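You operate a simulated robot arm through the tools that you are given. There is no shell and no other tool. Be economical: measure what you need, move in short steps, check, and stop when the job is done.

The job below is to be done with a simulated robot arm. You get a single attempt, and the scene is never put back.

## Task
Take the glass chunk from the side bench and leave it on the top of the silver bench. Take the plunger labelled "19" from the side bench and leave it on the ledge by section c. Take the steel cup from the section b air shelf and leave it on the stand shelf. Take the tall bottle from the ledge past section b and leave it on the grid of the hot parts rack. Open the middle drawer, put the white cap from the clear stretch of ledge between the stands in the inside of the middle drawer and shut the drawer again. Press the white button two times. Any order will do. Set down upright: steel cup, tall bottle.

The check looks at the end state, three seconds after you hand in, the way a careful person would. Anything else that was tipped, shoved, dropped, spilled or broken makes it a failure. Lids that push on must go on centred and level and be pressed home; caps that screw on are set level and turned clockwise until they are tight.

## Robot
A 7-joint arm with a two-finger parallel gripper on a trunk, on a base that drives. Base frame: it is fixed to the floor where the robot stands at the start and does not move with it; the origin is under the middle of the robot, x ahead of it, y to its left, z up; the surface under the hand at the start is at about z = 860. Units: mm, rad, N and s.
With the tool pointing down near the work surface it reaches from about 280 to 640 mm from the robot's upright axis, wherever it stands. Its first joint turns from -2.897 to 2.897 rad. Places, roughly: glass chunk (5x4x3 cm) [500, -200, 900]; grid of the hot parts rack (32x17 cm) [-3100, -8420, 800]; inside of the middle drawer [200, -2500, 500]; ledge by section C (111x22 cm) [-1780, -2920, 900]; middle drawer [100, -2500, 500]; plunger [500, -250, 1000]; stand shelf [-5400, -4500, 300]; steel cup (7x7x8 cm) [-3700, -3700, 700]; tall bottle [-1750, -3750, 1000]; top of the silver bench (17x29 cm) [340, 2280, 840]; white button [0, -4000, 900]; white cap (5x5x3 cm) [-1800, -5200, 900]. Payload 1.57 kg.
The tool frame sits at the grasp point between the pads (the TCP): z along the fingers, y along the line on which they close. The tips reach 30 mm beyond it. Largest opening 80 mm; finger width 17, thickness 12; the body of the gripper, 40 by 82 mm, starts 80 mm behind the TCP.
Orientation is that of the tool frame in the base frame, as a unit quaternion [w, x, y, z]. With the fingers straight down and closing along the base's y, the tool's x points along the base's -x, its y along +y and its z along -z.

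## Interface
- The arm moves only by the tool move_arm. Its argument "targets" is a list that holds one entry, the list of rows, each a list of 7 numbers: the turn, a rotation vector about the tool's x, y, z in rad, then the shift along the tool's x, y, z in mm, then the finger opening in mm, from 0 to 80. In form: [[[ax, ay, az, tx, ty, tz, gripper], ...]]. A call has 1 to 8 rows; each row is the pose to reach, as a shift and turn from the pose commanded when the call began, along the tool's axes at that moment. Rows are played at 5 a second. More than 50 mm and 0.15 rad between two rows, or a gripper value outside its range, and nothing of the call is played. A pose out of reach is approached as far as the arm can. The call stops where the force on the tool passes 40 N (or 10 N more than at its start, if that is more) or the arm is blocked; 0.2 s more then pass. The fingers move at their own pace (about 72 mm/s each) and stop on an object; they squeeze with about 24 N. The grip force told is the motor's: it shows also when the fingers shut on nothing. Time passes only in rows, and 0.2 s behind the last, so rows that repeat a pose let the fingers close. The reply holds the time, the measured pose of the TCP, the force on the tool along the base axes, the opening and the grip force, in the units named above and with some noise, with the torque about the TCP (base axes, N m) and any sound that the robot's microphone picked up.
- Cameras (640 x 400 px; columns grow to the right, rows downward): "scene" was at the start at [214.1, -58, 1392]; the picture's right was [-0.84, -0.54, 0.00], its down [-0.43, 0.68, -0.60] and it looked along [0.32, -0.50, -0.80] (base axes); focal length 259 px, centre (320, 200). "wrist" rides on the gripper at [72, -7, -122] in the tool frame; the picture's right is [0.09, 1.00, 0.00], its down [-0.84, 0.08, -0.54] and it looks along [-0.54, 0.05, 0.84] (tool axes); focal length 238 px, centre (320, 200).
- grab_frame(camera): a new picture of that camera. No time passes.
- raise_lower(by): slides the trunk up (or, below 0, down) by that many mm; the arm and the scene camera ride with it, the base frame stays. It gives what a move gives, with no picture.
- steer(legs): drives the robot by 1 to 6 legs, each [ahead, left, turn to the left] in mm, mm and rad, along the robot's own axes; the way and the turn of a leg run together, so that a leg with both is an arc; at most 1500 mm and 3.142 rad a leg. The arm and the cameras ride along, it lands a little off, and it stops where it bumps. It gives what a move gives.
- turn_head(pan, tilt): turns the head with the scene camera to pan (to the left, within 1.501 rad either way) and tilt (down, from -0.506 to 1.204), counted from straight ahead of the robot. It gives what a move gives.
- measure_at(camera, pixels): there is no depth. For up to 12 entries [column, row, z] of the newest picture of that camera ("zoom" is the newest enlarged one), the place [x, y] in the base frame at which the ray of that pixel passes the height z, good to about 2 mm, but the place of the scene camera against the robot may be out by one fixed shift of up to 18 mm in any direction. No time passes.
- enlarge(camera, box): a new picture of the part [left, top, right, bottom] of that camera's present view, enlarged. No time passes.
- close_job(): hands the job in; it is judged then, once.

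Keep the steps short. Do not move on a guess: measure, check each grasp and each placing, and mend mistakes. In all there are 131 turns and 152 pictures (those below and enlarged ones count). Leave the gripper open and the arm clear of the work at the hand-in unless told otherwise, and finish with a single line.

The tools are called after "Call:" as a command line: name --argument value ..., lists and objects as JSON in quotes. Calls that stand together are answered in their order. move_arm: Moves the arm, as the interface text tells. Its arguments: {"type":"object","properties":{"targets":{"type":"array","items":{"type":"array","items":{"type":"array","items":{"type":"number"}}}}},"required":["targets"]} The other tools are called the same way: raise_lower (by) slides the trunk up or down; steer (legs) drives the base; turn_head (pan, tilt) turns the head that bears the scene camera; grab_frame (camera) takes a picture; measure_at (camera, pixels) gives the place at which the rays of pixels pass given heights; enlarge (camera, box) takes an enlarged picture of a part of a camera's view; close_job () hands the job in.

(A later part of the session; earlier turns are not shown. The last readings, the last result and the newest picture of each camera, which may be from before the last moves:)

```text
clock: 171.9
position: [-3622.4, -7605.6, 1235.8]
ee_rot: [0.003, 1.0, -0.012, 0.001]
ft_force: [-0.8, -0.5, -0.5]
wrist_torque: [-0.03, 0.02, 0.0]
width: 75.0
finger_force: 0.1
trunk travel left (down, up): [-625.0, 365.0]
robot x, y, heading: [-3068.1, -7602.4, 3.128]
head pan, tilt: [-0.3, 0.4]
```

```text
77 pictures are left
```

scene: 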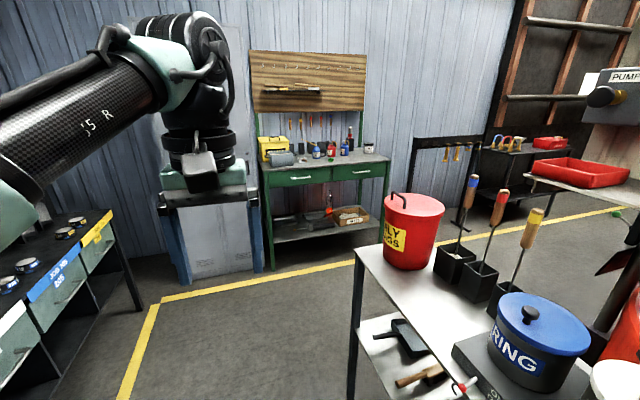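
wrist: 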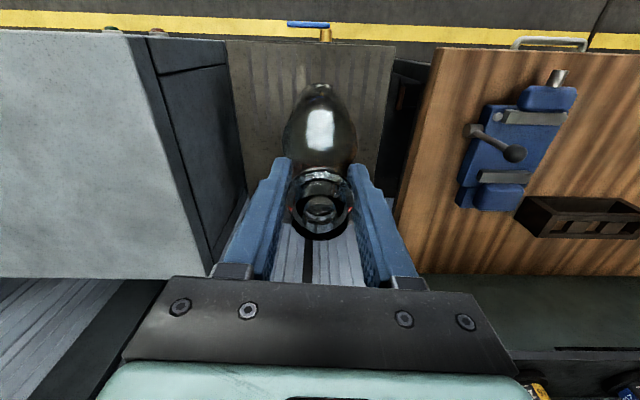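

Call:
measure_at --camera "scene" --pixels '[[352, 395, 0], [272, 270, 0], [160, 298, 0], [125, 395, 0], [560, 225, 0], [140, 312, 0], [420, 250, 0]]'

Call:
turn_head --pan -1.1 --tilt 0.4

Call:
grab_frame --camera "scene"

```text
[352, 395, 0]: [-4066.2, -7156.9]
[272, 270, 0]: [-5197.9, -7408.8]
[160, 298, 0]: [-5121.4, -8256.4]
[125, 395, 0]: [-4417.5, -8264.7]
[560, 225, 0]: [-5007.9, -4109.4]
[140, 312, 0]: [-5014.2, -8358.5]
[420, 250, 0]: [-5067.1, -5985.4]
```

```text
clock: 173.0
position: [-3621.0, -7604.8, 1235.4]
ee_rot: [0.003, 1.0, -0.012, 0.001]
ft_force: [0.2, 0.0, 0.5]
wrist_torque: [0.04, 0.02, 0.01]
width: 74.9
finger_force: 0.0
trunk travel left (down, up): [-625.0, 365.0]
robot x, y, heading: [-3067.3, -7597.4, 3.138]
head pan, tilt: [-1.1, 0.4]
```

```text
76 pictures are left
```

scene: 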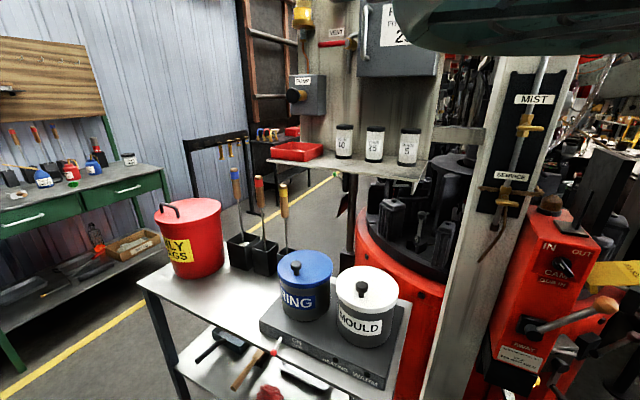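

The lane to the rear runs at x≈-4100…-5000. I drive ahead, turn right to face +y, strafe into the lane, and look.

Call:
steer --legs '[[1150, 0, 0], [0, 0, -1.565], [0, 330, 0]]'

Call:
turn_head --pan -0.3 --tilt 0.35

Call:
grab_frame --camera "scene"

```text
clock: 184.3
position: [-4554.2, -7036.7, 1235.7]
ee_rot: [-0.003, -0.706, 0.708, 0.002]
ft_force: [-0.8, -1.1, -0.5]
wrist_torque: [0.02, -0.05, -0.03]
width: 75.1
finger_force: 0.1
trunk travel left (down, up): [-625.0, 365.0]
robot x, y, heading: [-4533.6, -7584.2, 1.586]
head pan, tilt: [-1.1, 0.4]
```

```text
clock: 185.5
position: [-4553.2, -7036.2, 1235.3]
ee_rot: [-0.004, -0.707, 0.708, 0.003]
ft_force: [-0.2, -0.3, 0.0]
wrist_torque: [0.02, -0.01, -0.02]
width: 74.6
finger_force: 0.1
trunk travel left (down, up): [-625.0, 365.0]
robot x, y, heading: [-4534.0, -7588.9, 1.585]
head pan, tilt: [-0.3, 0.351]
```

```text
75 pictures are left
```

scene: 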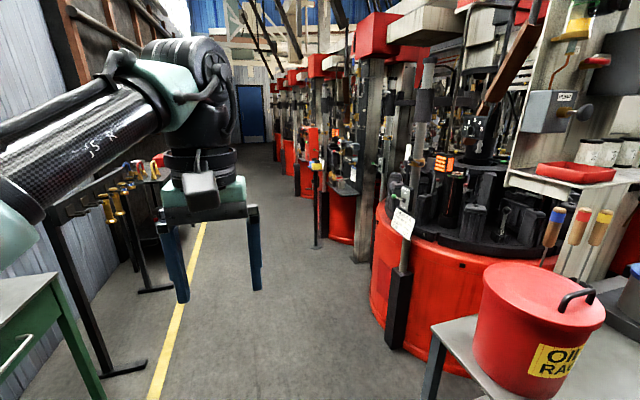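

Call:
measure_at --camera "scene" --pixels '[[390, 348, 0], [315, 248, 0], [160, 390, 0], [125, 368, 0], [155, 290, 0], [352, 262, 0], [195, 250, 0]]'

```text
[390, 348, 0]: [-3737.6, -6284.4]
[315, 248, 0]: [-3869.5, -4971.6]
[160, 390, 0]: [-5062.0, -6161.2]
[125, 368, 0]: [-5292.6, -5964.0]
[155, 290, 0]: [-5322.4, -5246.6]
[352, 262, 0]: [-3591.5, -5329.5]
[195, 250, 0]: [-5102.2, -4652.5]
```

Lane is clear between x≈-3870 and -5060. I drive 3650 mm along it and look at section b.

Call:
steer --legs '[[1200, 0, -0.014], [1250, 0, 0], [1150, 0, 0]]'

Call:
turn_head --pan -1.3 --tilt 0.55

Call:
grab_frame --camera "scene"

```text
clock: 202.9
position: [-4526.9, -3446.9, 1235.8]
ee_rot: [-0.004, -0.697, 0.717, 0.002]
ft_force: [-0.1, -0.1, -1.1]
wrist_torque: [0.03, 0.0, 0.01]
width: 74.8
finger_force: 0.1
trunk travel left (down, up): [-625.0, 365.0]
robot x, y, heading: [-4523.1, -3999.2, 1.558]
head pan, tilt: [-0.3, 0.351]
```

```text
clock: 204.1
position: [-4525.5, -3447.9, 1235.4]
ee_rot: [-0.004, -0.697, 0.717, 0.003]
ft_force: [0.1, 0.5, 0.5]
wrist_torque: [0.01, -0.01, 0.01]
width: 75.1
finger_force: 0.1
trunk travel left (down, up): [-625.0, 365.0]
robot x, y, heading: [-4523.6, -3996.9, 1.558]
head pan, tilt: [-1.3, 0.55]
```

```text
74 pictures are left
```

scene: 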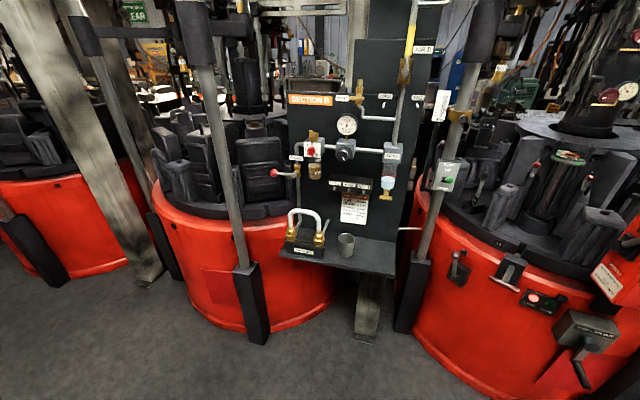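

The steel cup is on the shelf at (346,246). Enlarge and measure.

Call:
enlarge --camera "scene" --box '[220, 120, 460, 300]'

Call:
measure_at --camera "scene" --pixels '[[346, 256, 665], [346, 236, 740], [340, 275, 660], [280, 255, 660], [396, 277, 660], [397, 240, 660], [300, 228, 660], [245, 340, 0], [410, 330, 0], [305, 250, 665]]'

```text
2.22 times, centred on (340, 210) of scene
```

zoom: 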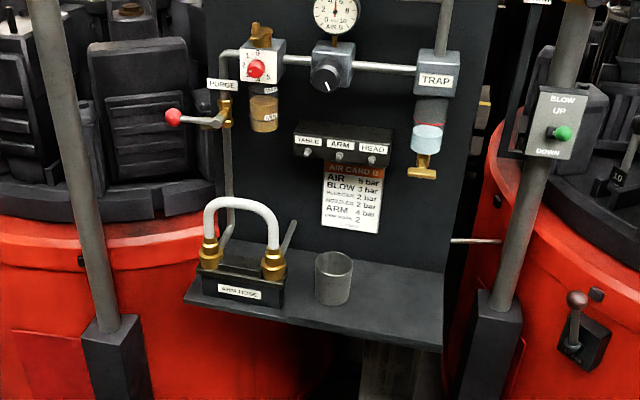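

```text
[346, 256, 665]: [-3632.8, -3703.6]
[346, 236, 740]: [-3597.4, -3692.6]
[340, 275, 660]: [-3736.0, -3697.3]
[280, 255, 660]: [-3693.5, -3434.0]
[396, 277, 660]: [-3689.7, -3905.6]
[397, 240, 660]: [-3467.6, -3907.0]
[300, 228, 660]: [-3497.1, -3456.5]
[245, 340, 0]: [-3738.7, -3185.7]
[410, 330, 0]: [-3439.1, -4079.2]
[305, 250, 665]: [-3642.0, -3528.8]
```

Cup at about (-3625,-3700), shelf z≈660. I turn to face +x and strafe left; then take a straight look.

Call:
steer --legs '[[0, 0, -1.558], [0, 290, 0]]'

Call:
raise_lower --by -250

Call:
turn_head --pan 0.0 --tilt 0.5

Call:
grab_frame --camera "scene"

Call:
grab_frame --camera "wrist"

```text
clock: 209.9
position: [-3968.7, -3707.8, 1234.7]
ee_rot: [-0.001, 0.011, 1.0, 0.004]
ft_force: [0.5, 0.1, -0.3]
wrist_torque: [0.01, -0.01, 0.0]
width: 74.9
finger_force: 0.1
trunk travel left (down, up): [-625.0, 365.0]
robot x, y, heading: [-4521.7, -3715.9, -0.004]
head pan, tilt: [-1.3, 0.55]
```

```text
clock: 212.5
position: [-3969.2, -3707.3, 985.0]
ee_rot: [-0.001, 0.011, 1.0, 0.005]
ft_force: [0.2, -0.5, -0.7]
wrist_torque: [-0.02, 0.0, -0.02]
width: 74.8
finger_force: 0.0
trunk travel left (down, up): [-375.0, 615.0]
robot x, y, heading: [-4522.8, -3716.5, -0.006]
head pan, tilt: [-1.3, 0.55]
```

```text
clock: 213.9
position: [-3967.8, -3707.1, 985.0]
ee_rot: [-0.001, 0.011, 1.0, 0.005]
ft_force: [0.1, -0.3, 1.1]
wrist_torque: [0.02, 0.03, 0.01]
width: 74.9
finger_force: 0.1
trunk travel left (down, up): [-375.0, 615.0]
robot x, y, heading: [-4522.3, -3719.4, -0.002]
head pan, tilt: [0.0, 0.499]
```

```text
72 pictures are left
```

scene: 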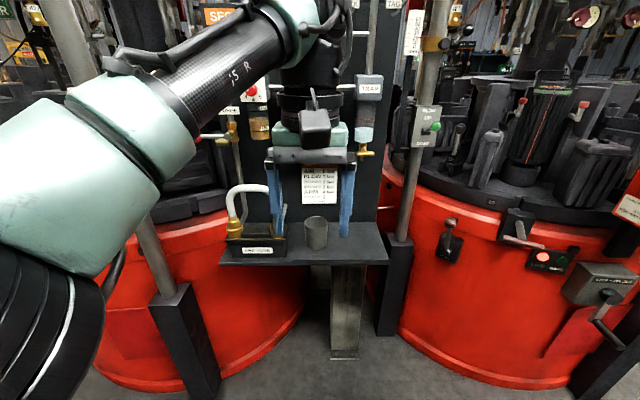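

```text
71 pictures are left
```

wrist: 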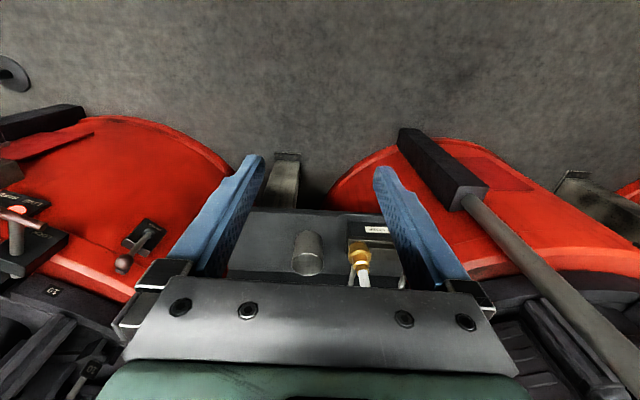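

Call:
measure_at --camera "wrist" --pixels '[[307, 237, 662], [308, 263, 740], [320, 212, 660], [360, 245, 740]]'

Call:
measure_at --camera "scene" --pixels '[[316, 245, 660], [316, 221, 740], [305, 264, 660], [285, 235, 740], [305, 230, 660], [320, 180, 800]]'

Call:
enlarge --camera "wrist" --box '[220, 190, 440, 300]'

```text
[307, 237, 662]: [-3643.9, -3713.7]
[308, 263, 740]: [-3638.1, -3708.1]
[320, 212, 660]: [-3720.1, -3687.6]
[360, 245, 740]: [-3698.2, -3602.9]
```

```text
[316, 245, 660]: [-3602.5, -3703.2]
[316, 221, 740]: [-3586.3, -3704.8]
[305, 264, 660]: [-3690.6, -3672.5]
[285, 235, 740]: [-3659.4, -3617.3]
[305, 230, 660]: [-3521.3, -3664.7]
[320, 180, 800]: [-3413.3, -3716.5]
```

```text
2.91 times, centred on (330, 245) of wrist
```

zoom: 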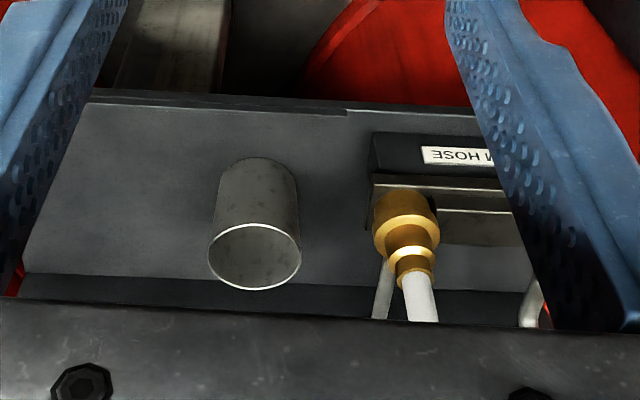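

The two cameras disagree unless the shelf is higher (about 695). I remeasure with other heights.

Call:
measure_at --camera "wrist" --pixels '[[307.7, 278, 760], [307.7, 278, 775], [307.7, 278, 790], [308.7, 244.5, 680], [308.7, 244.5, 700], [308.7, 244.5, 720], [292, 277, 775], [323.5, 277, 775], [356, 260, 760]]'

Call:
enlarge --camera "scene" --box '[210, 150, 410, 275]'

```text
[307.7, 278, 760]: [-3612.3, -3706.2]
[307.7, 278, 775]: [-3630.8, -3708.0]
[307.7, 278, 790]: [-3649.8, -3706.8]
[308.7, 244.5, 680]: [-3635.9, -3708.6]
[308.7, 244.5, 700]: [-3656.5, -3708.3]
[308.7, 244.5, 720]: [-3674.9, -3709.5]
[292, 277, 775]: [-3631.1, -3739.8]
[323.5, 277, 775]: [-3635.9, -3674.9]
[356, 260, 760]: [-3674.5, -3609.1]
```

```text
3.20 times, centred on (310, 212) of scene
```

zoom: 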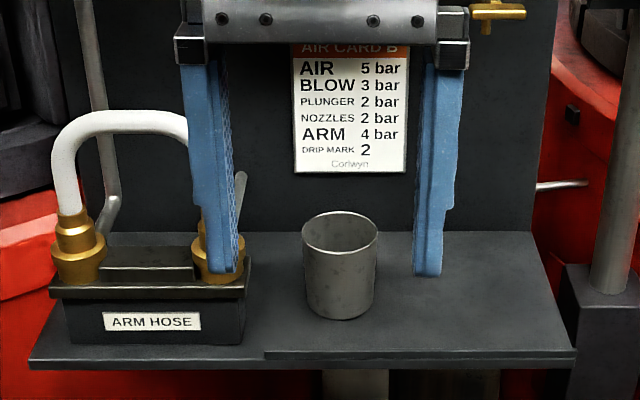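

I drive 250 mm closer and look again for parallax.

Call:
steer --legs '[[240, 0, 0]]'

Call:
grab_frame --camera "wrist"

Call:
enlarge --camera "wrist" --box '[220, 60, 440, 200]'

```text
clock: 215.7
position: [-3728.7, -3704.3, 984.7]
ee_rot: [0.0, 0.007, 1.0, 0.004]
ft_force: [-0.1, -0.1, 0.6]
wrist_torque: [-0.01, 0.0, -0.03]
width: 74.9
finger_force: 0.0
trunk travel left (down, up): [-375.0, 615.0]
robot x, y, heading: [-4279.2, -3715.9, 0.003]
head pan, tilt: [0.0, 0.499]
```

```text
68 pictures are left
```

wrist: 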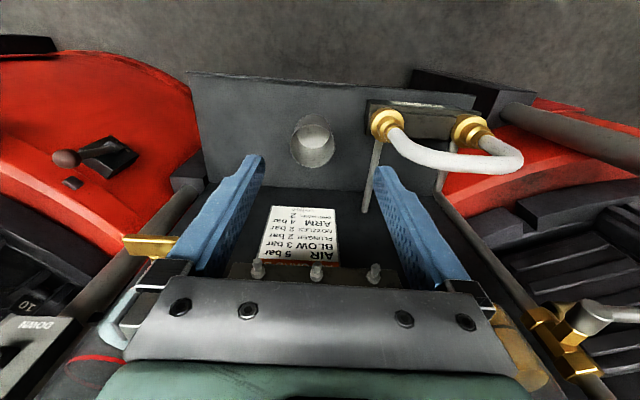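

```text
2.86 times, centred on (330, 130) of wrist
```

zoom: 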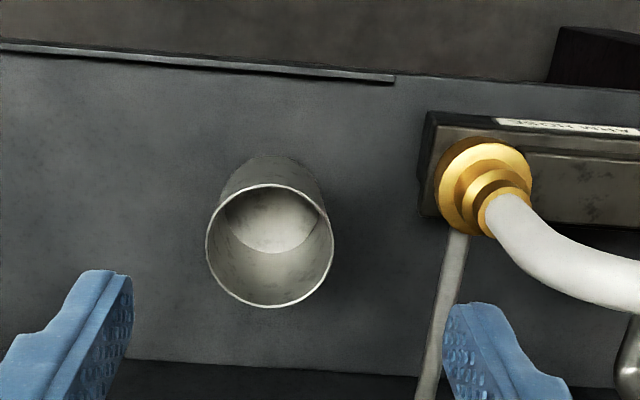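

Call:
measure_at --camera "wrist" --pixels '[[312.5, 145.8, 740], [312.5, 145.8, 780], [290.1, 145.8, 760], [334.6, 145.8, 760], [288, 81.7, 660], [288, 81.7, 700], [312, 115, 660], [312, 115, 700], [385, 120, 740], [370, 210, 700]]'

```text
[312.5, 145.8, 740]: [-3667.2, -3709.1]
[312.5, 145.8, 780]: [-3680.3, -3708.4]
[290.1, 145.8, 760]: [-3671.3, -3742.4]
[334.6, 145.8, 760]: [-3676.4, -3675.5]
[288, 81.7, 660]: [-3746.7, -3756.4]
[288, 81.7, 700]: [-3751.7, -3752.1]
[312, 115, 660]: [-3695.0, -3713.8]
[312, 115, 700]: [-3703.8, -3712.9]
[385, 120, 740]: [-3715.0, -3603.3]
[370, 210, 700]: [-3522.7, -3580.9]
```

Shelf z≈696, cup rim z≈778, axis about (-3680,-3708), panel about 115 mm behind. To stay clear of the label box I tilt the hand 0.3 rad (fingers pointing forward) and go to a pre-grasp point.

Call:
move_arm --targets '[[[0, -0.1, 0, 0, 0, 10, 80], [0, -0.2, 0, 0, -1, 30, 80], [0, -0.3, 0, 0, -2, 50, 80], [0, -0.3, 0, -7, -3.5, 85, 80], [0, -0.3, 0, -14, -3.5, 118, 80]]]'

Call:
grab_frame --camera "wrist"

Call:
grab_frame --camera "scene"

```text
clock: 216.9
position: [-3714.3, -3705.8, 866.8]
ee_rot: [0.149, 0.008, 0.989, 0.003]
ft_force: [-0.2, 0.6, 0.4]
wrist_torque: [-0.01, -0.02, 0.01]
width: 80.0
finger_force: 0.1
trunk travel left (down, up): [-375.0, 615.0]
robot x, y, heading: [-4281.1, -3719.1, 0.002]
head pan, tilt: [0.0, 0.499]
```

```text
66 pictures are left
```

wrist: 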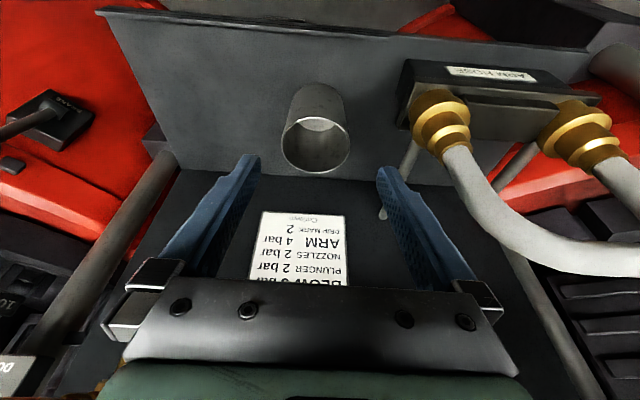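

```text
65 pictures are left
```

scene: 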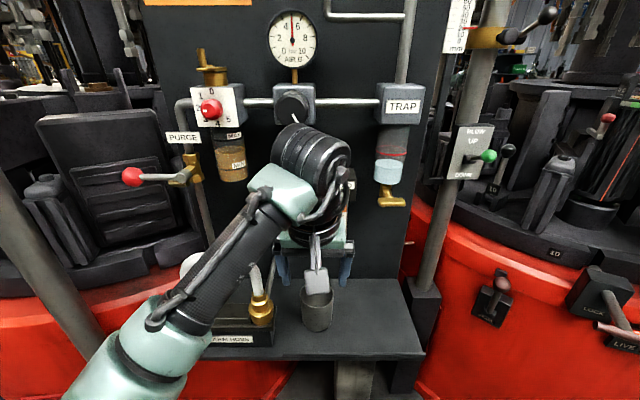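

Call:
measure_at --camera "wrist" --pixels '[[316, 145, 778], [281, 145, 778], [350, 145, 778], [317, 88, 696], [410, 120, 770]]'

```text
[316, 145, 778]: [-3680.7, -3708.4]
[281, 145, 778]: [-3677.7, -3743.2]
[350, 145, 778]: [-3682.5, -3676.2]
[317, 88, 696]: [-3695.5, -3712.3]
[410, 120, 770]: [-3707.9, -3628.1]
```

Confirmed: axis (-3680,-3709), rim 67 mm. I advance along the tool axis and close.

Call:
move_arm --targets '[[[0, 0, 0, 0, -4, 20, 80], [0, 0, 0, 0, -4, 55, 80], [0, 0, 0, 0, -4, 90, 80], [0, 0, 0, 0, -4, 120, 80], [0, 0, 0, 0, -4, 120, 0], [0, 0, 0, 0, -4, 120, 0], [0, 0, 0, 0, -4, 120, 0]]]'

Call:
grab_frame --camera "wrist"

```text
clock: 218.5
position: [-3679.5, -3709.3, 752.5]
ee_rot: [0.149, 0.008, 0.989, 0.004]
ft_force: [-0.6, 0.1, 0.0]
wrist_torque: [0.0, 0.01, 0.02]
width: 62.7
finger_force: 24.4
trunk travel left (down, up): [-375.0, 615.0]
robot x, y, heading: [-4281.8, -3717.9, 0.008]
head pan, tilt: [0.0, 0.499]
```

```text
64 pictures are left
```

wrist: 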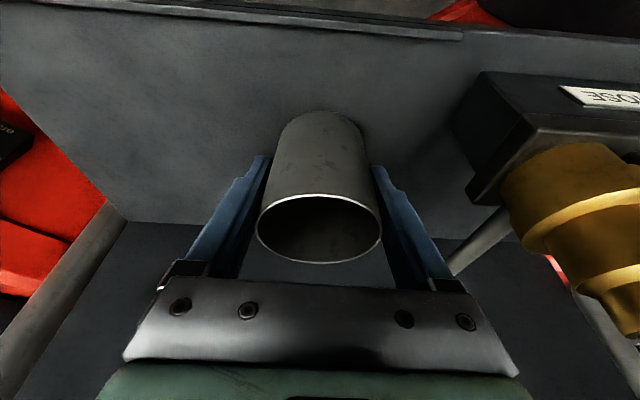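

Gripped at 62.7 mm. Lift 80 mm straight up.

Call:
move_arm --targets '[[[0, 0, 0, -6, 0, -19, 0], [0, 0, 0, -13, 0, -43, 0], [0, 0, 0, -24, 0, -76, 0], [0, 0, 0, -24, 0, -76, 0]]]'

Call:
grab_frame --camera "wrist"

```text
clock: 219.5
position: [-3678.4, -3711.7, 832.5]
ee_rot: [0.149, 0.008, 0.989, 0.003]
ft_force: [0.6, 0.3, 0.0]
wrist_torque: [-0.03, -0.01, -0.02]
width: 63.0
finger_force: 23.9
trunk travel left (down, up): [-375.0, 615.0]
robot x, y, heading: [-4279.9, -3714.1, 0.004]
head pan, tilt: [0.0, 0.499]
```

```text
63 pictures are left
```

wrist: 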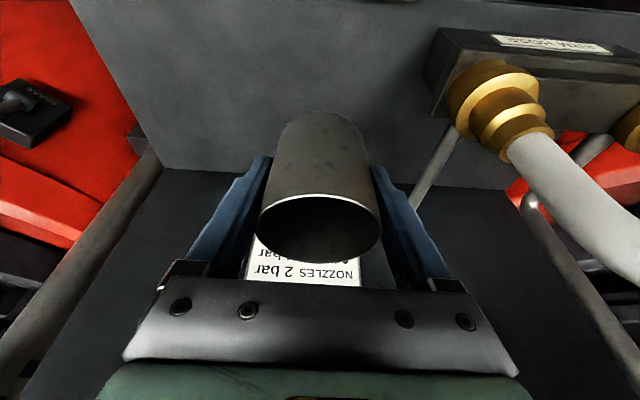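

Cup held. I back off 300 mm, strafe to y≈-4500, turn left to face +y, and look left at the stand.

Call:
steer --legs '[[-300, 0, 0], [0, -785, 0], [0, 0, 1.571]]'

Call:
turn_head --pan 1.45 --tilt 0.7

Call:
grab_frame --camera "scene"

```text
clock: 229.3
position: [-4610.4, -3907.6, 832.2]
ee_rot: [-0.101, 0.708, -0.69, -0.11]
ft_force: [-0.7, 0.3, -0.9]
wrist_torque: [0.02, 0.05, -0.01]
width: 62.6
finger_force: 24.2
trunk travel left (down, up): [-375.0, 615.0]
robot x, y, heading: [-4579.8, -4508.0, 1.618]
head pan, tilt: [0.0, 0.499]
```

```text
clock: 230.9
position: [-4610.7, -3906.6, 831.8]
ee_rot: [-0.101, 0.709, -0.689, -0.11]
ft_force: [-0.3, 0.1, -1.4]
wrist_torque: [-0.01, 0.0, 0.01]
width: 62.8
finger_force: 23.8
trunk travel left (down, up): [-375.0, 615.0]
robot x, y, heading: [-4577.0, -4506.5, 1.614]
head pan, tilt: [1.45, 0.7]
```

```text
62 pictures are left
```

scene: 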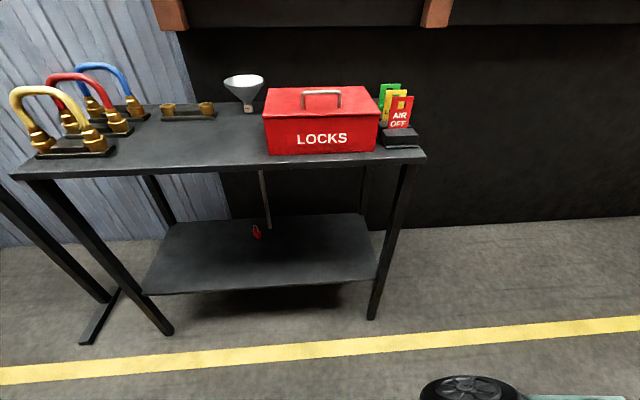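

The stand has a lower shelf under a tabletop, with a chained tag hanging at (257,225). Measure shelf and tabletop edges.

Call:
measure_at --camera "scene" --pixels '[[145, 293, 300], [378, 278, 300], [165, 225, 300], [365, 214, 300], [260, 287, 300], [15, 178, 800], [425, 158, 800], [15, 178, 750], [425, 158, 750], [172, 333, 0], [372, 320, 0], [258, 232, 350]]'

Call:
enlarge --camera "scene" --box '[120, 130, 440, 340]'

```text
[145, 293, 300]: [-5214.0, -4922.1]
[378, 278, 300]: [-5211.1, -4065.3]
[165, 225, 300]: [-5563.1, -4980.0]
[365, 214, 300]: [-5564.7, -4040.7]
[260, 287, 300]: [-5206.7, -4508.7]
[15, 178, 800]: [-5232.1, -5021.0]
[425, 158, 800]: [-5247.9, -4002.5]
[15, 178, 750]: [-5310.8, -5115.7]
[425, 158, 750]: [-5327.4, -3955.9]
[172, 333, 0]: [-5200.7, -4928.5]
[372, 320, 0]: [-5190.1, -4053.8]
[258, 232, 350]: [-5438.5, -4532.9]
```

```text
1.90 times, centred on (280, 235) of scene
```

zoom: 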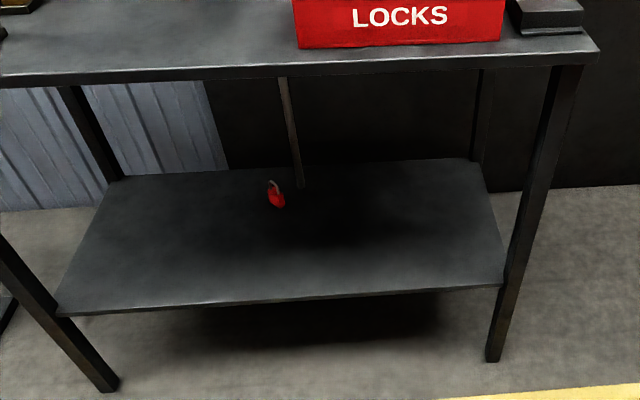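

Shelf spans x -5211…-5565, y -4922…-4065 at z≈300; tabletop front edge about z=800. I lower the trunk 310 mm, then turn to face the stand.

Call:
raise_lower --by -310

Call:
steer --legs '[[0, 0, 1.525]]'

Call:
turn_head --pan 0.0 --tilt 0.4

Call:
grab_frame --camera "scene"

Call:
grab_frame --camera "wrist"

```text
clock: 234.0
position: [-4610.7, -3907.6, 522.3]
ee_rot: [-0.101, 0.708, -0.69, -0.109]
ft_force: [0.3, -0.2, -0.7]
wrist_torque: [0.02, -0.01, 0.01]
width: 62.6
finger_force: 24.0
trunk travel left (down, up): [-65.0, 925.0]
robot x, y, heading: [-4578.2, -4509.5, 1.615]
head pan, tilt: [1.45, 0.7]
```

```text
clock: 238.1
position: [-5181.5, -4516.2, 522.0]
ee_rot: [0.004, 0.989, -0.005, -0.148]
ft_force: [0.2, -0.2, -0.4]
wrist_torque: [-0.01, 0.01, 0.01]
width: 62.4
finger_force: 24.1
trunk travel left (down, up): [-65.0, 925.0]
robot x, y, heading: [-4583.2, -4506.8, -3.136]
head pan, tilt: [1.45, 0.7]
```

```text
clock: 239.7
position: [-5181.4, -4516.0, 521.1]
ee_rot: [0.002, 0.989, -0.006, -0.149]
ft_force: [0.2, 0.0, -0.6]
wrist_torque: [0.01, 0.0, -0.02]
width: 62.3
finger_force: 24.3
trunk travel left (down, up): [-65.0, 925.0]
robot x, y, heading: [-4580.7, -4508.1, -3.131]
head pan, tilt: [0.0, 0.4]
```

```text
60 pictures are left
```

scene: 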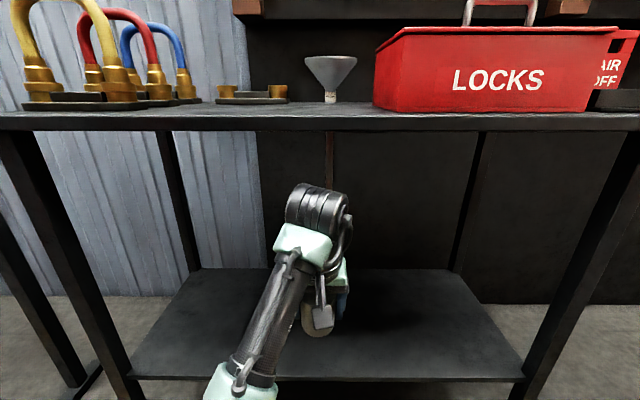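

```text
59 pictures are left
```

wrist: 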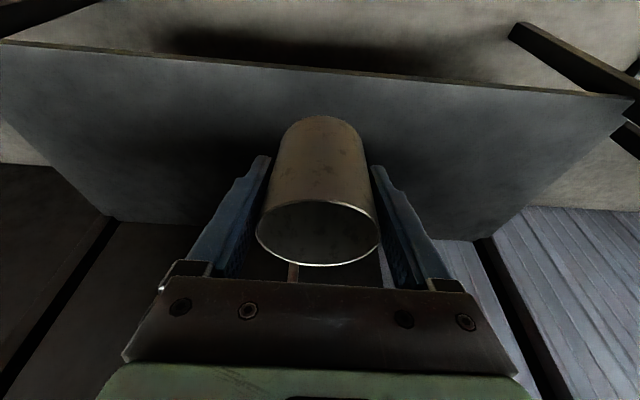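

The wrist is about 100 mm below the tabletop. I drive 130 ahead and 80 right so the cup is over the shelf at about (-5310,-4435), away from the padlock.

Call:
steer --legs '[[130, -80, 0]]'

Call:
grab_frame --camera "wrist"

```text
clock: 241.1
position: [-5309.4, -4437.0, 522.8]
ee_rot: [0.003, 0.989, -0.006, -0.149]
ft_force: [0.1, 0.4, -1.3]
wrist_torque: [0.03, -0.04, -0.01]
width: 61.9
finger_force: 24.2
trunk travel left (down, up): [-65.0, 925.0]
robot x, y, heading: [-4710.7, -4430.6, -3.131]
head pan, tilt: [0.0, 0.4]
```

```text
58 pictures are left
```

wrist: 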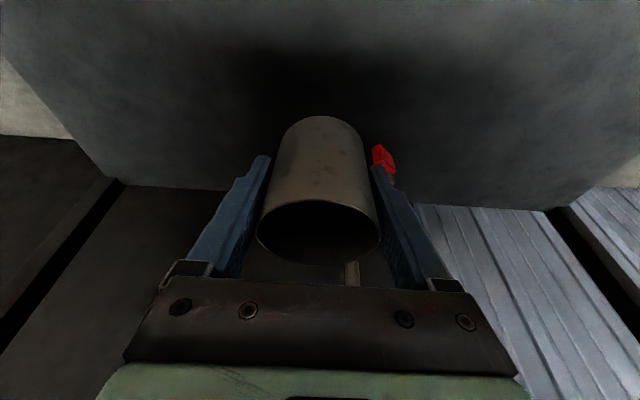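

Call:
measure_at --camera "wrist" --pixels '[[384, 162, 310], [375, 150, 300], [350, 190, 300]]'

```text
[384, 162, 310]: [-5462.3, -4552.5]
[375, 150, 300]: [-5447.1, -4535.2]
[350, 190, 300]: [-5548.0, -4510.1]
```

Padlock is well away. Lower 150 mm straight down.

Call:
move_arm --targets '[[[0, 0, 0, 11.8, 0, 38.2, 0], [0, 0, 0, 23.6, 0, 76.4, 0], [0, 0, 0, 35.4, 0, 114.6, 0], [0, 0, 0, 44.2, 0, 143.2, 0]]]'

Call:
grab_frame --camera "scene"

```text
clock: 242.1
position: [-5309.0, -4437.4, 371.7]
ee_rot: [0.004, 0.989, -0.006, -0.148]
ft_force: [-0.5, -0.9, -0.4]
wrist_torque: [0.01, 0.03, -0.02]
width: 61.3
finger_force: 24.6
trunk travel left (down, up): [-65.0, 925.0]
robot x, y, heading: [-4703.7, -4425.8, -3.132]
head pan, tilt: [0.0, 0.4]
```

```text
57 pictures are left
```

scene: 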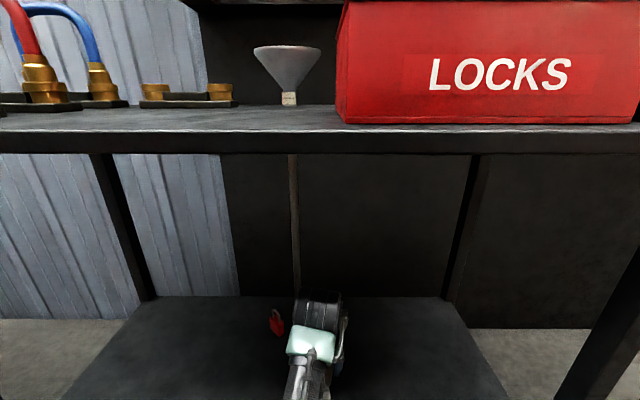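

Lower further in small steps to feel the shelf.

Call:
move_arm --targets '[[[0, 0, 0, 2, 0, 6.5, 0], [0, 0, 0, 3, 0, 9.5, 0], [0, 0, 0, 3.7, 0, 12, 0]]]'

```text
clock: 242.9
position: [-5309.3, -4437.6, 360.1]
ee_rot: [0.004, 0.989, -0.006, -0.148]
ft_force: [-0.7, 0.0, -0.7]
wrist_torque: [-0.03, -0.01, 0.01]
width: 61.1
finger_force: 24.1
trunk travel left (down, up): [-65.0, 925.0]
robot x, y, heading: [-4705.7, -4428.3, -3.132]
head pan, tilt: [0.0, 0.4]
```

Call:
move_arm --targets '[[[0, 0, 0, 0.6, 0, 2, 0], [0, 0, 0, 1.2, 0, 4, 0], [0, 0, 0, 1.8, 0, 6, 0]]]'

Call:
grab_frame --camera "wrist"

```text
clock: 243.7
position: [-5311.9, -4439.6, 356.4]
ee_rot: [0.003, 0.988, -0.006, -0.152]
ft_force: [4.1, 0.3, 13.1]
wrist_torque: [0.33, -0.15, -0.14]
width: 61.2
finger_force: 23.4
trunk travel left (down, up): [-65.0, 925.0]
robot x, y, heading: [-4705.7, -4432.7, -3.13]
head pan, tilt: [0.0, 0.4]
```

```text
56 pictures are left
```

wrist: 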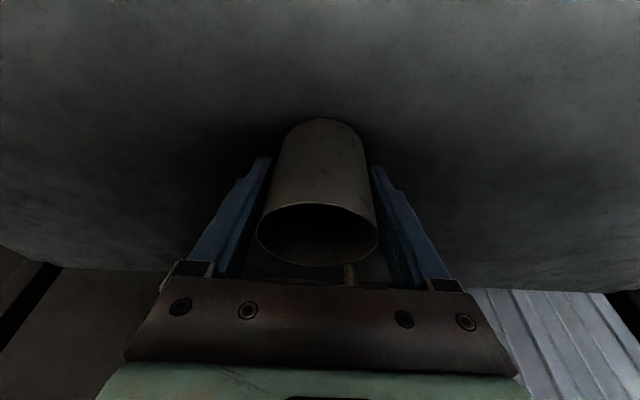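

Contact. I ease up 2 mm, open, and withdraw along the tool axis.

Call:
move_arm --targets '[[[0, 0, 0, -0.6, 0, -2, 0], [0, 0, 0, -0.6, 0, -2, 80], [0, 0, 0, -0.6, 0, -2, 80], [0, 0, 0, -0.6, 0, -2, 80], [0, 0, 0, 0, 0, -35, 80], [0, 0, 0, 0, 0, -75, 80], [0, 0, 0, 0, 0, -120, 80]]]'

Call:
grab_frame --camera "wrist"

```text
clock: 245.3
position: [-5274.2, -4440.3, 468.2]
ee_rot: [0.004, 0.989, -0.005, -0.148]
ft_force: [-0.2, 0.6, 0.8]
wrist_torque: [-0.01, 0.02, -0.01]
width: 80.1
finger_force: 0.1
trunk travel left (down, up): [-65.0, 925.0]
robot x, y, heading: [-4709.5, -4432.6, -3.128]
head pan, tilt: [0.0, 0.4]
```

```text
55 pictures are left
```

wrist: 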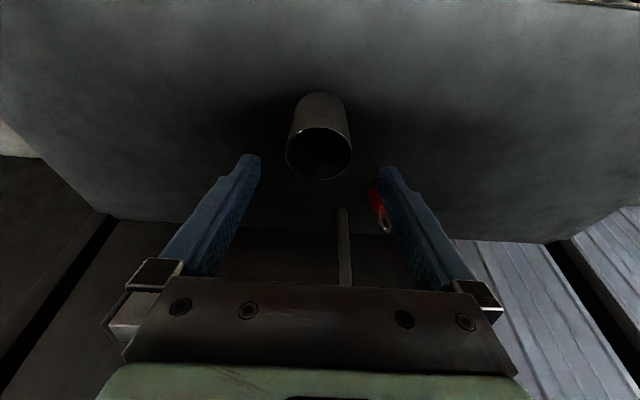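

The cup stands upright on the shelf. I now back out and drive the known route south, facing -y.

Call:
steer --legs '[[-200, 0, 0], [0, 0, 1.56], [1020, 0, 0], [1020, 0, 0], [1000, 0, 0], [0, 1290, 0]]'

Call:
raise_lower --by 500

```text
clock: 262.9
position: [-4386.0, -7428.0, 480.1]
ee_rot: [0.122, 0.68, 0.715, -0.102]
ft_force: [-0.4, -0.9, 0.3]
wrist_torque: [-0.01, 0.02, -0.01]
width: 79.8
finger_force: 0.0
trunk travel left (down, up): [-65.0, 925.0]
robot x, y, heading: [-4428.6, -6862.4, -1.5]
head pan, tilt: [0.0, 0.4]
stopped in leg 5: the robot was blocked; the commanded pose is now the measured one
```

```text
refused: 500 is not a number from -400 to 400
```

The robot was blocked at (-4428,-6862). I look around for the cause.

Call:
turn_head --pan 0.7 --tilt 0.7

Call:
grab_frame --camera "scene"

Call:
grab_frame --camera "wrist"

```text
clock: 263.9
position: [-4385.3, -7429.7, 483.0]
ee_rot: [0.125, 0.68, 0.715, -0.103]
ft_force: [-0.6, -0.6, 0.9]
wrist_torque: [0.01, -0.04, 0.0]
width: 80.2
finger_force: 0.0
trunk travel left (down, up): [-65.0, 925.0]
robot x, y, heading: [-4428.4, -6868.6, -1.504]
head pan, tilt: [0.7, 0.7]
```

```text
54 pictures are left
```

scene: 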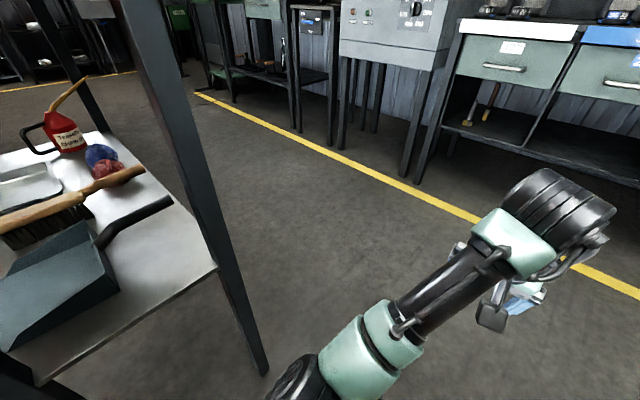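

```text
53 pictures are left
```

wrist: 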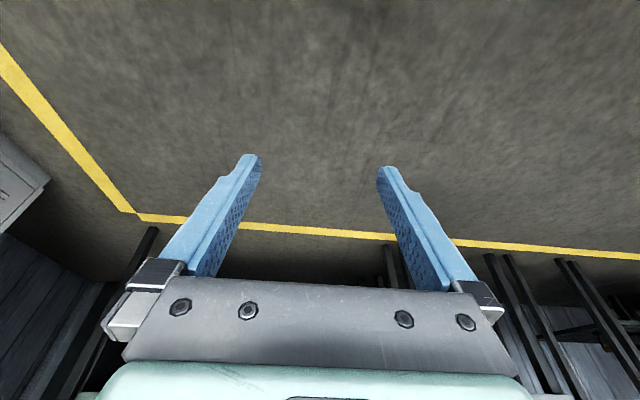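

The low elbow touched the cart's leg on the left; the cart's items look undisturbed. I back up, strafe right, straighten, and raise the trunk.

Call:
steer --legs '[[-150, 0, 0], [0, -200, -0.067]]'

Call:
raise_lower --by 400

Call:
grab_frame --camera "scene"

```text
clock: 266.5
position: [-4627.5, -7292.7, 469.2]
ee_rot: [0.107, 0.705, 0.693, -0.104]
ft_force: [0.5, 0.5, 0.2]
wrist_torque: [-0.03, -0.02, 0.01]
width: 80.1
finger_force: 0.0
trunk travel left (down, up): [-65.0, 925.0]
robot x, y, heading: [-4634.0, -6724.5, -1.57]
head pan, tilt: [0.7, 0.7]
```

```text
clock: 270.3
position: [-4626.3, -7291.2, 868.5]
ee_rot: [0.108, 0.704, 0.694, -0.104]
ft_force: [0.0, -0.2, 0.1]
wrist_torque: [0.03, 0.0, 0.0]
width: 79.7
finger_force: 0.0
trunk travel left (down, up): [-465.0, 525.0]
robot x, y, heading: [-4636.4, -6727.0, -1.569]
head pan, tilt: [0.7, 0.7]
```

```text
52 pictures are left
```

scene: 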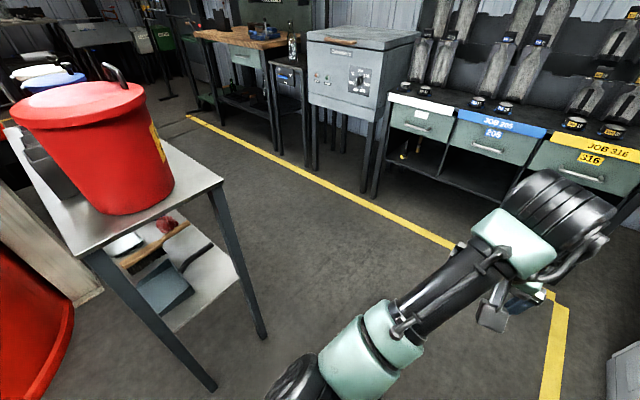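

Cart looks fine. I measure its leg for the record and drive on: ahead 760, then strafe left 3900 along the lane.

Call:
measure_at --camera "scene" --pixels '[[262, 337, 0], [212, 390, 0]]'

Call:
steer --legs '[[760, 0, 0], [0, 1300, 0], [0, 1300, 0], [0, 1300, 0]]'

```text
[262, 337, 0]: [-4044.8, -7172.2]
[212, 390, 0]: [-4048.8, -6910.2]
```

```text
clock: 292.7
position: [-741.5, -8010.9, 869.3]
ee_rot: [0.108, 0.696, 0.702, -0.103]
ft_force: [0.2, -0.4, 0.4]
wrist_torque: [0.01, 0.0, 0.01]
width: 79.9
finger_force: 0.2
trunk travel left (down, up): [-465.0, 525.0]
robot x, y, heading: [-761.8, -7445.2, -1.548]
head pan, tilt: [0.7, 0.7]
```

Now back north along the aisle to y≈-2500 and turn left to face the drawer bench.

Call:
steer --legs '[[-1240, 40, -0.023], [-1240, 0, 0], [-1240, 0, 0], [-1230, 0, 0], [0, 0, 1.571]]'

Call:
turn_head --pan 0.0 --tilt 0.5

Call:
grab_frame --camera "scene"

```text
clock: 320.2
position: [-206.7, -2495.6, 867.9]
ee_rot: [0.15, -0.007, 0.989, 0.005]
ft_force: [0.3, 0.0, -0.8]
wrist_torque: [0.0, -0.02, 0.0]
width: 79.9
finger_force: 0.1
trunk travel left (down, up): [-465.0, 525.0]
robot x, y, heading: [-769.9, -2520.3, 0.031]
head pan, tilt: [0.7, 0.7]
```

```text
clock: 321.3
position: [-207.3, -2496.2, 869.4]
ee_rot: [0.15, -0.008, 0.989, 0.005]
ft_force: [0.5, -0.9, 0.8]
wrist_torque: [0.05, 0.03, -0.05]
width: 80.0
finger_force: 0.1
trunk travel left (down, up): [-465.0, 525.0]
robot x, y, heading: [-772.4, -2519.1, 0.031]
head pan, tilt: [0.0, 0.499]
```

```text
51 pictures are left
```

scene: 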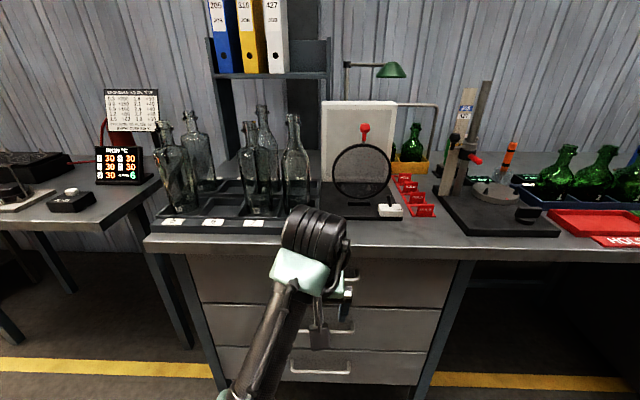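

Call:
enlarge --camera "scene" --box '[180, 230, 480, 400]'

Call:
grab_frame --camera "wrist"

Call:
measure_at --camera "scene" --pixels '[[320, 361, 330], [320, 361, 380], [320, 361, 430], [340, 327, 480], [340, 327, 530], [340, 280, 680], [330, 247, 860], [330, 247, 830]]'

```text
2.13 times, centred on (330, 315) of scene
```

zoom: 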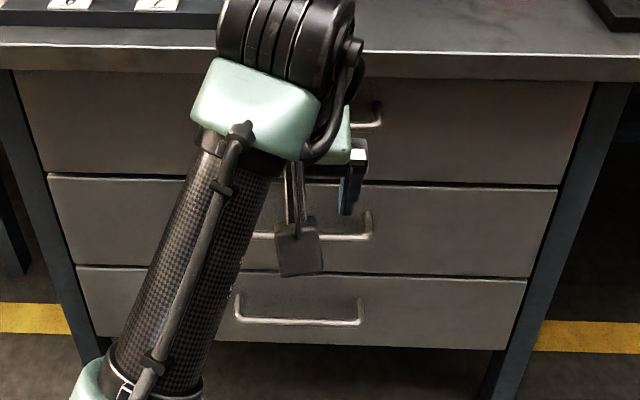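

```text
49 pictures are left
```

wrist: 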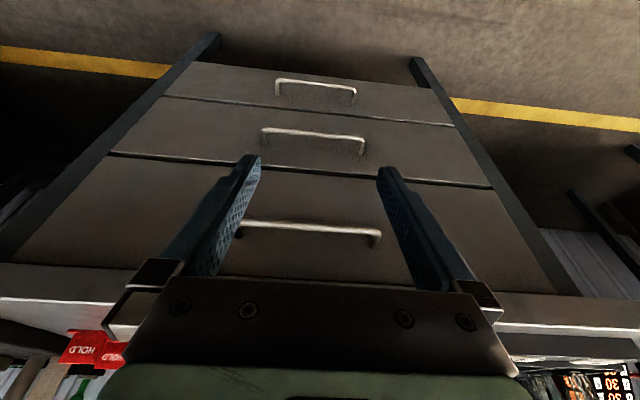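

```text
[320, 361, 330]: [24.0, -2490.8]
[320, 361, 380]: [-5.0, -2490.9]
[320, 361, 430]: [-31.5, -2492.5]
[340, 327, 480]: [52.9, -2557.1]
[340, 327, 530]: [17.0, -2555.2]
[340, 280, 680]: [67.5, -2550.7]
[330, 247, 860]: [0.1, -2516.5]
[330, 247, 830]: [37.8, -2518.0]
```

Call:
measure_at --camera "wrist" --pixels '[[312, 133, 480], [312, 133, 520], [312, 133, 560], [263, 133, 520], [363, 145, 520], [320, 88, 380], [310, 228, 660], [300, 105, 520], [320, 170, 580]]'

Call:
measure_at --camera "scene" --pixels '[[346, 332.4, 480], [346, 332.4, 520], [346, 332.4, 560]]'

Call:
enlarge --camera "wrist" --box '[230, 70, 400, 180]'

```text
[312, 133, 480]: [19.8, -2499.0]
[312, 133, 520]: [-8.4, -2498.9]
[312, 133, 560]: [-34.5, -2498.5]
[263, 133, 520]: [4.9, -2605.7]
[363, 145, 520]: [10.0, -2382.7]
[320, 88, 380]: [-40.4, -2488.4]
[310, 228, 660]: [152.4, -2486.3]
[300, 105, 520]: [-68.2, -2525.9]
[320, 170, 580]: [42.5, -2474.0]
```

```text
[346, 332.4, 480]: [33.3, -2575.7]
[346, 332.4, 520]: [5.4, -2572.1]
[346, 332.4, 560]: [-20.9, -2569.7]
```

```text
3.64 times, centred on (315, 125) of wrist
```

zoom: 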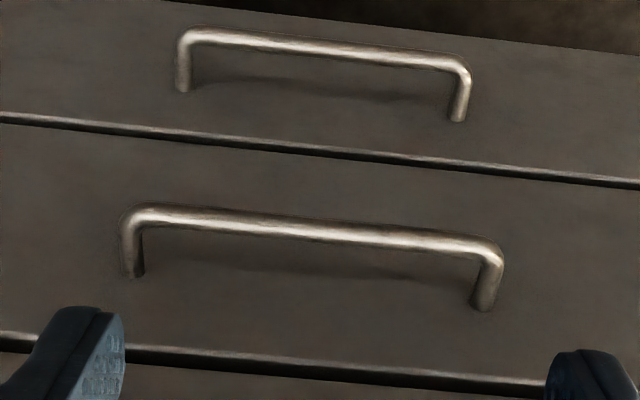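

The middle handle is a bow bar near (-5,-2499,515). I'll hook it from above-behind with both fingertips at a steeper tilt. First lower the trunk 250, tilt a further 0.4 rad, and close the fingers to 20 mm.

Call:
raise_lower --by -250

Call:
move_arm --targets '[[[0, -0.1, 0, 0, 0, 0, 60], [0, -0.2, 0, 0, 0, 0, 40], [0, -0.3, 0, 0, 0, 0, 20], [0, -0.4, 0, 0, 0, 0, 20]]]'

Call:
grab_frame --camera "wrist"

```text
clock: 323.9
position: [-206.4, -2495.1, 618.0]
ee_rot: [0.15, -0.007, 0.989, 0.005]
ft_force: [0.2, -0.2, -0.6]
wrist_torque: [0.03, -0.02, -0.01]
width: 80.0
finger_force: 0.0
trunk travel left (down, up): [-215.0, 775.0]
robot x, y, heading: [-772.9, -2518.6, 0.033]
head pan, tilt: [0.0, 0.499]
```

```text
clock: 324.9
position: [-205.3, -2495.7, 617.9]
ee_rot: [0.343, -0.007, 0.939, 0.006]
ft_force: [0.3, 0.4, 1.0]
wrist_torque: [0.0, 0.0, -0.03]
width: 20.0
finger_force: 0.0
trunk travel left (down, up): [-215.0, 775.0]
robot x, y, heading: [-771.1, -2518.5, 0.034]
head pan, tilt: [0.0, 0.499]
```

```text
47 pictures are left
```

wrist: 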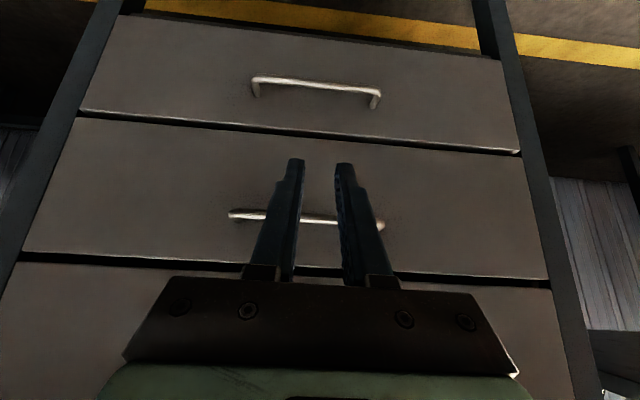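

Call:
measure_at --camera "wrist" --pixels '[[315, 219, 480], [315, 219, 500], [315, 219, 520], [315, 219, 540], [232, 214, 520], [382, 224, 520], [315, 84, 380], [315, 138, 430], [315, 266, 590]]'

```text
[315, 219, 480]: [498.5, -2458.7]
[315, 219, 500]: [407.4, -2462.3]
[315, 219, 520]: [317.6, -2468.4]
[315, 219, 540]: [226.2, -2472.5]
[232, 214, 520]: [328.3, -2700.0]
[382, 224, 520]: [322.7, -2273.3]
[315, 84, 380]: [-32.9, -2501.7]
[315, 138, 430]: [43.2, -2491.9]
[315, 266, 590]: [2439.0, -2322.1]
```

Triangulated: bar at about x=-62, z=604, y -2585…-2405. I raise the hand 62 mm and drive 120 mm ahead, then view from close.

Call:
move_arm --targets '[[[0, 0, 0, -20, 0, -24, 20], [0, 0, 0, -40, 0, -47.5, 20]]]'

Call:
steer --legs '[[115, 0, 0]]'

Call:
grab_frame --camera "wrist"

```text
clock: 325.5
position: [-206.5, -2497.2, 681.5]
ee_rot: [0.344, -0.006, 0.939, 0.006]
ft_force: [-0.4, -0.2, -0.4]
wrist_torque: [0.0, 0.01, -0.01]
width: 20.0
finger_force: 0.0
trunk travel left (down, up): [-215.0, 775.0]
robot x, y, heading: [-772.1, -2516.3, 0.03]
head pan, tilt: [0.0, 0.499]
```

```text
clock: 326.7
position: [-92.7, -2492.7, 681.3]
ee_rot: [0.342, -0.007, 0.94, 0.007]
ft_force: [0.0, 0.5, -0.4]
wrist_torque: [-0.01, 0.02, -0.02]
width: 19.8
finger_force: 0.1
trunk travel left (down, up): [-215.0, 775.0]
robot x, y, heading: [-659.5, -2518.7, 0.034]
head pan, tilt: [0.0, 0.499]
```

```text
46 pictures are left
```

wrist: 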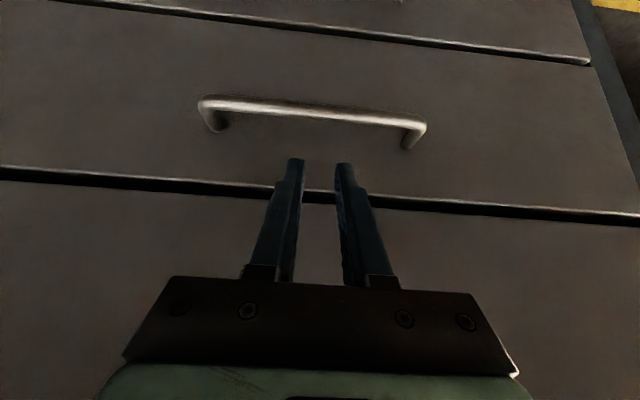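

Call:
measure_at --camera "wrist" --pixels '[[318, 110, 604], [318, 110, 590], [318, 110, 620], [204, 102, 604], [424, 126, 604], [212, 130, 604], [408, 148, 604], [318, 194, 660]]'

```text
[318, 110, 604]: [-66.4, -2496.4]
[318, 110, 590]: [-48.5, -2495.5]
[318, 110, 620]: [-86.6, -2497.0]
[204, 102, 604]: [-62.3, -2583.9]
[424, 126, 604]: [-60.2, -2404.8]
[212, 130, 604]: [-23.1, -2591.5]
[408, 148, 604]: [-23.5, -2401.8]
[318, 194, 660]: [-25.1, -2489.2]
```

Consistent: bar (-65, 604), drawer face x≈-24. I insert the fingertips behind the bar, then pull 45 mm with the arm.

Call:
move_arm --targets '[[[0, 0, 0, 3, -1, 21, 20], [0, 0, 0, 7, -2, 42, 20], [0, 0, 0, 9.9, -2, 62.6, 20], [0, 0, 0, 25.2, -2, 49.7, 20], [0, 0, 0, 44.4, -2, 33.7, 20]]]'

Call:
grab_frame --camera "wrist"

```text
clock: 327.9
position: [-106.4, -2493.2, 625.8]
ee_rot: [0.341, -0.007, 0.94, 0.007]
ft_force: [-1.4, 0.5, -0.4]
wrist_torque: [-0.01, 0.05, -0.02]
width: 20.0
finger_force: 0.1
trunk travel left (down, up): [-215.0, 775.0]
robot x, y, heading: [-655.9, -2517.4, 0.029]
head pan, tilt: [0.0, 0.499]
```

```text
45 pictures are left
```

wrist: 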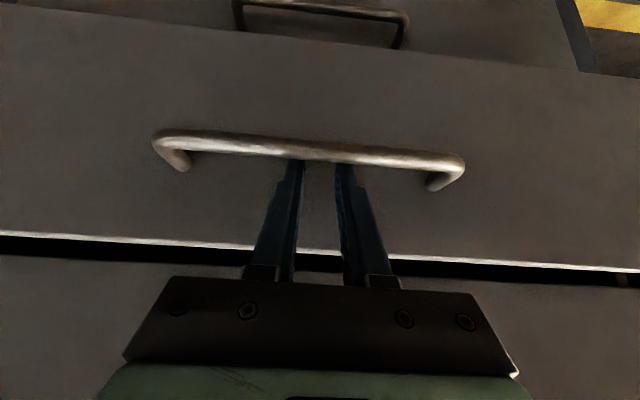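

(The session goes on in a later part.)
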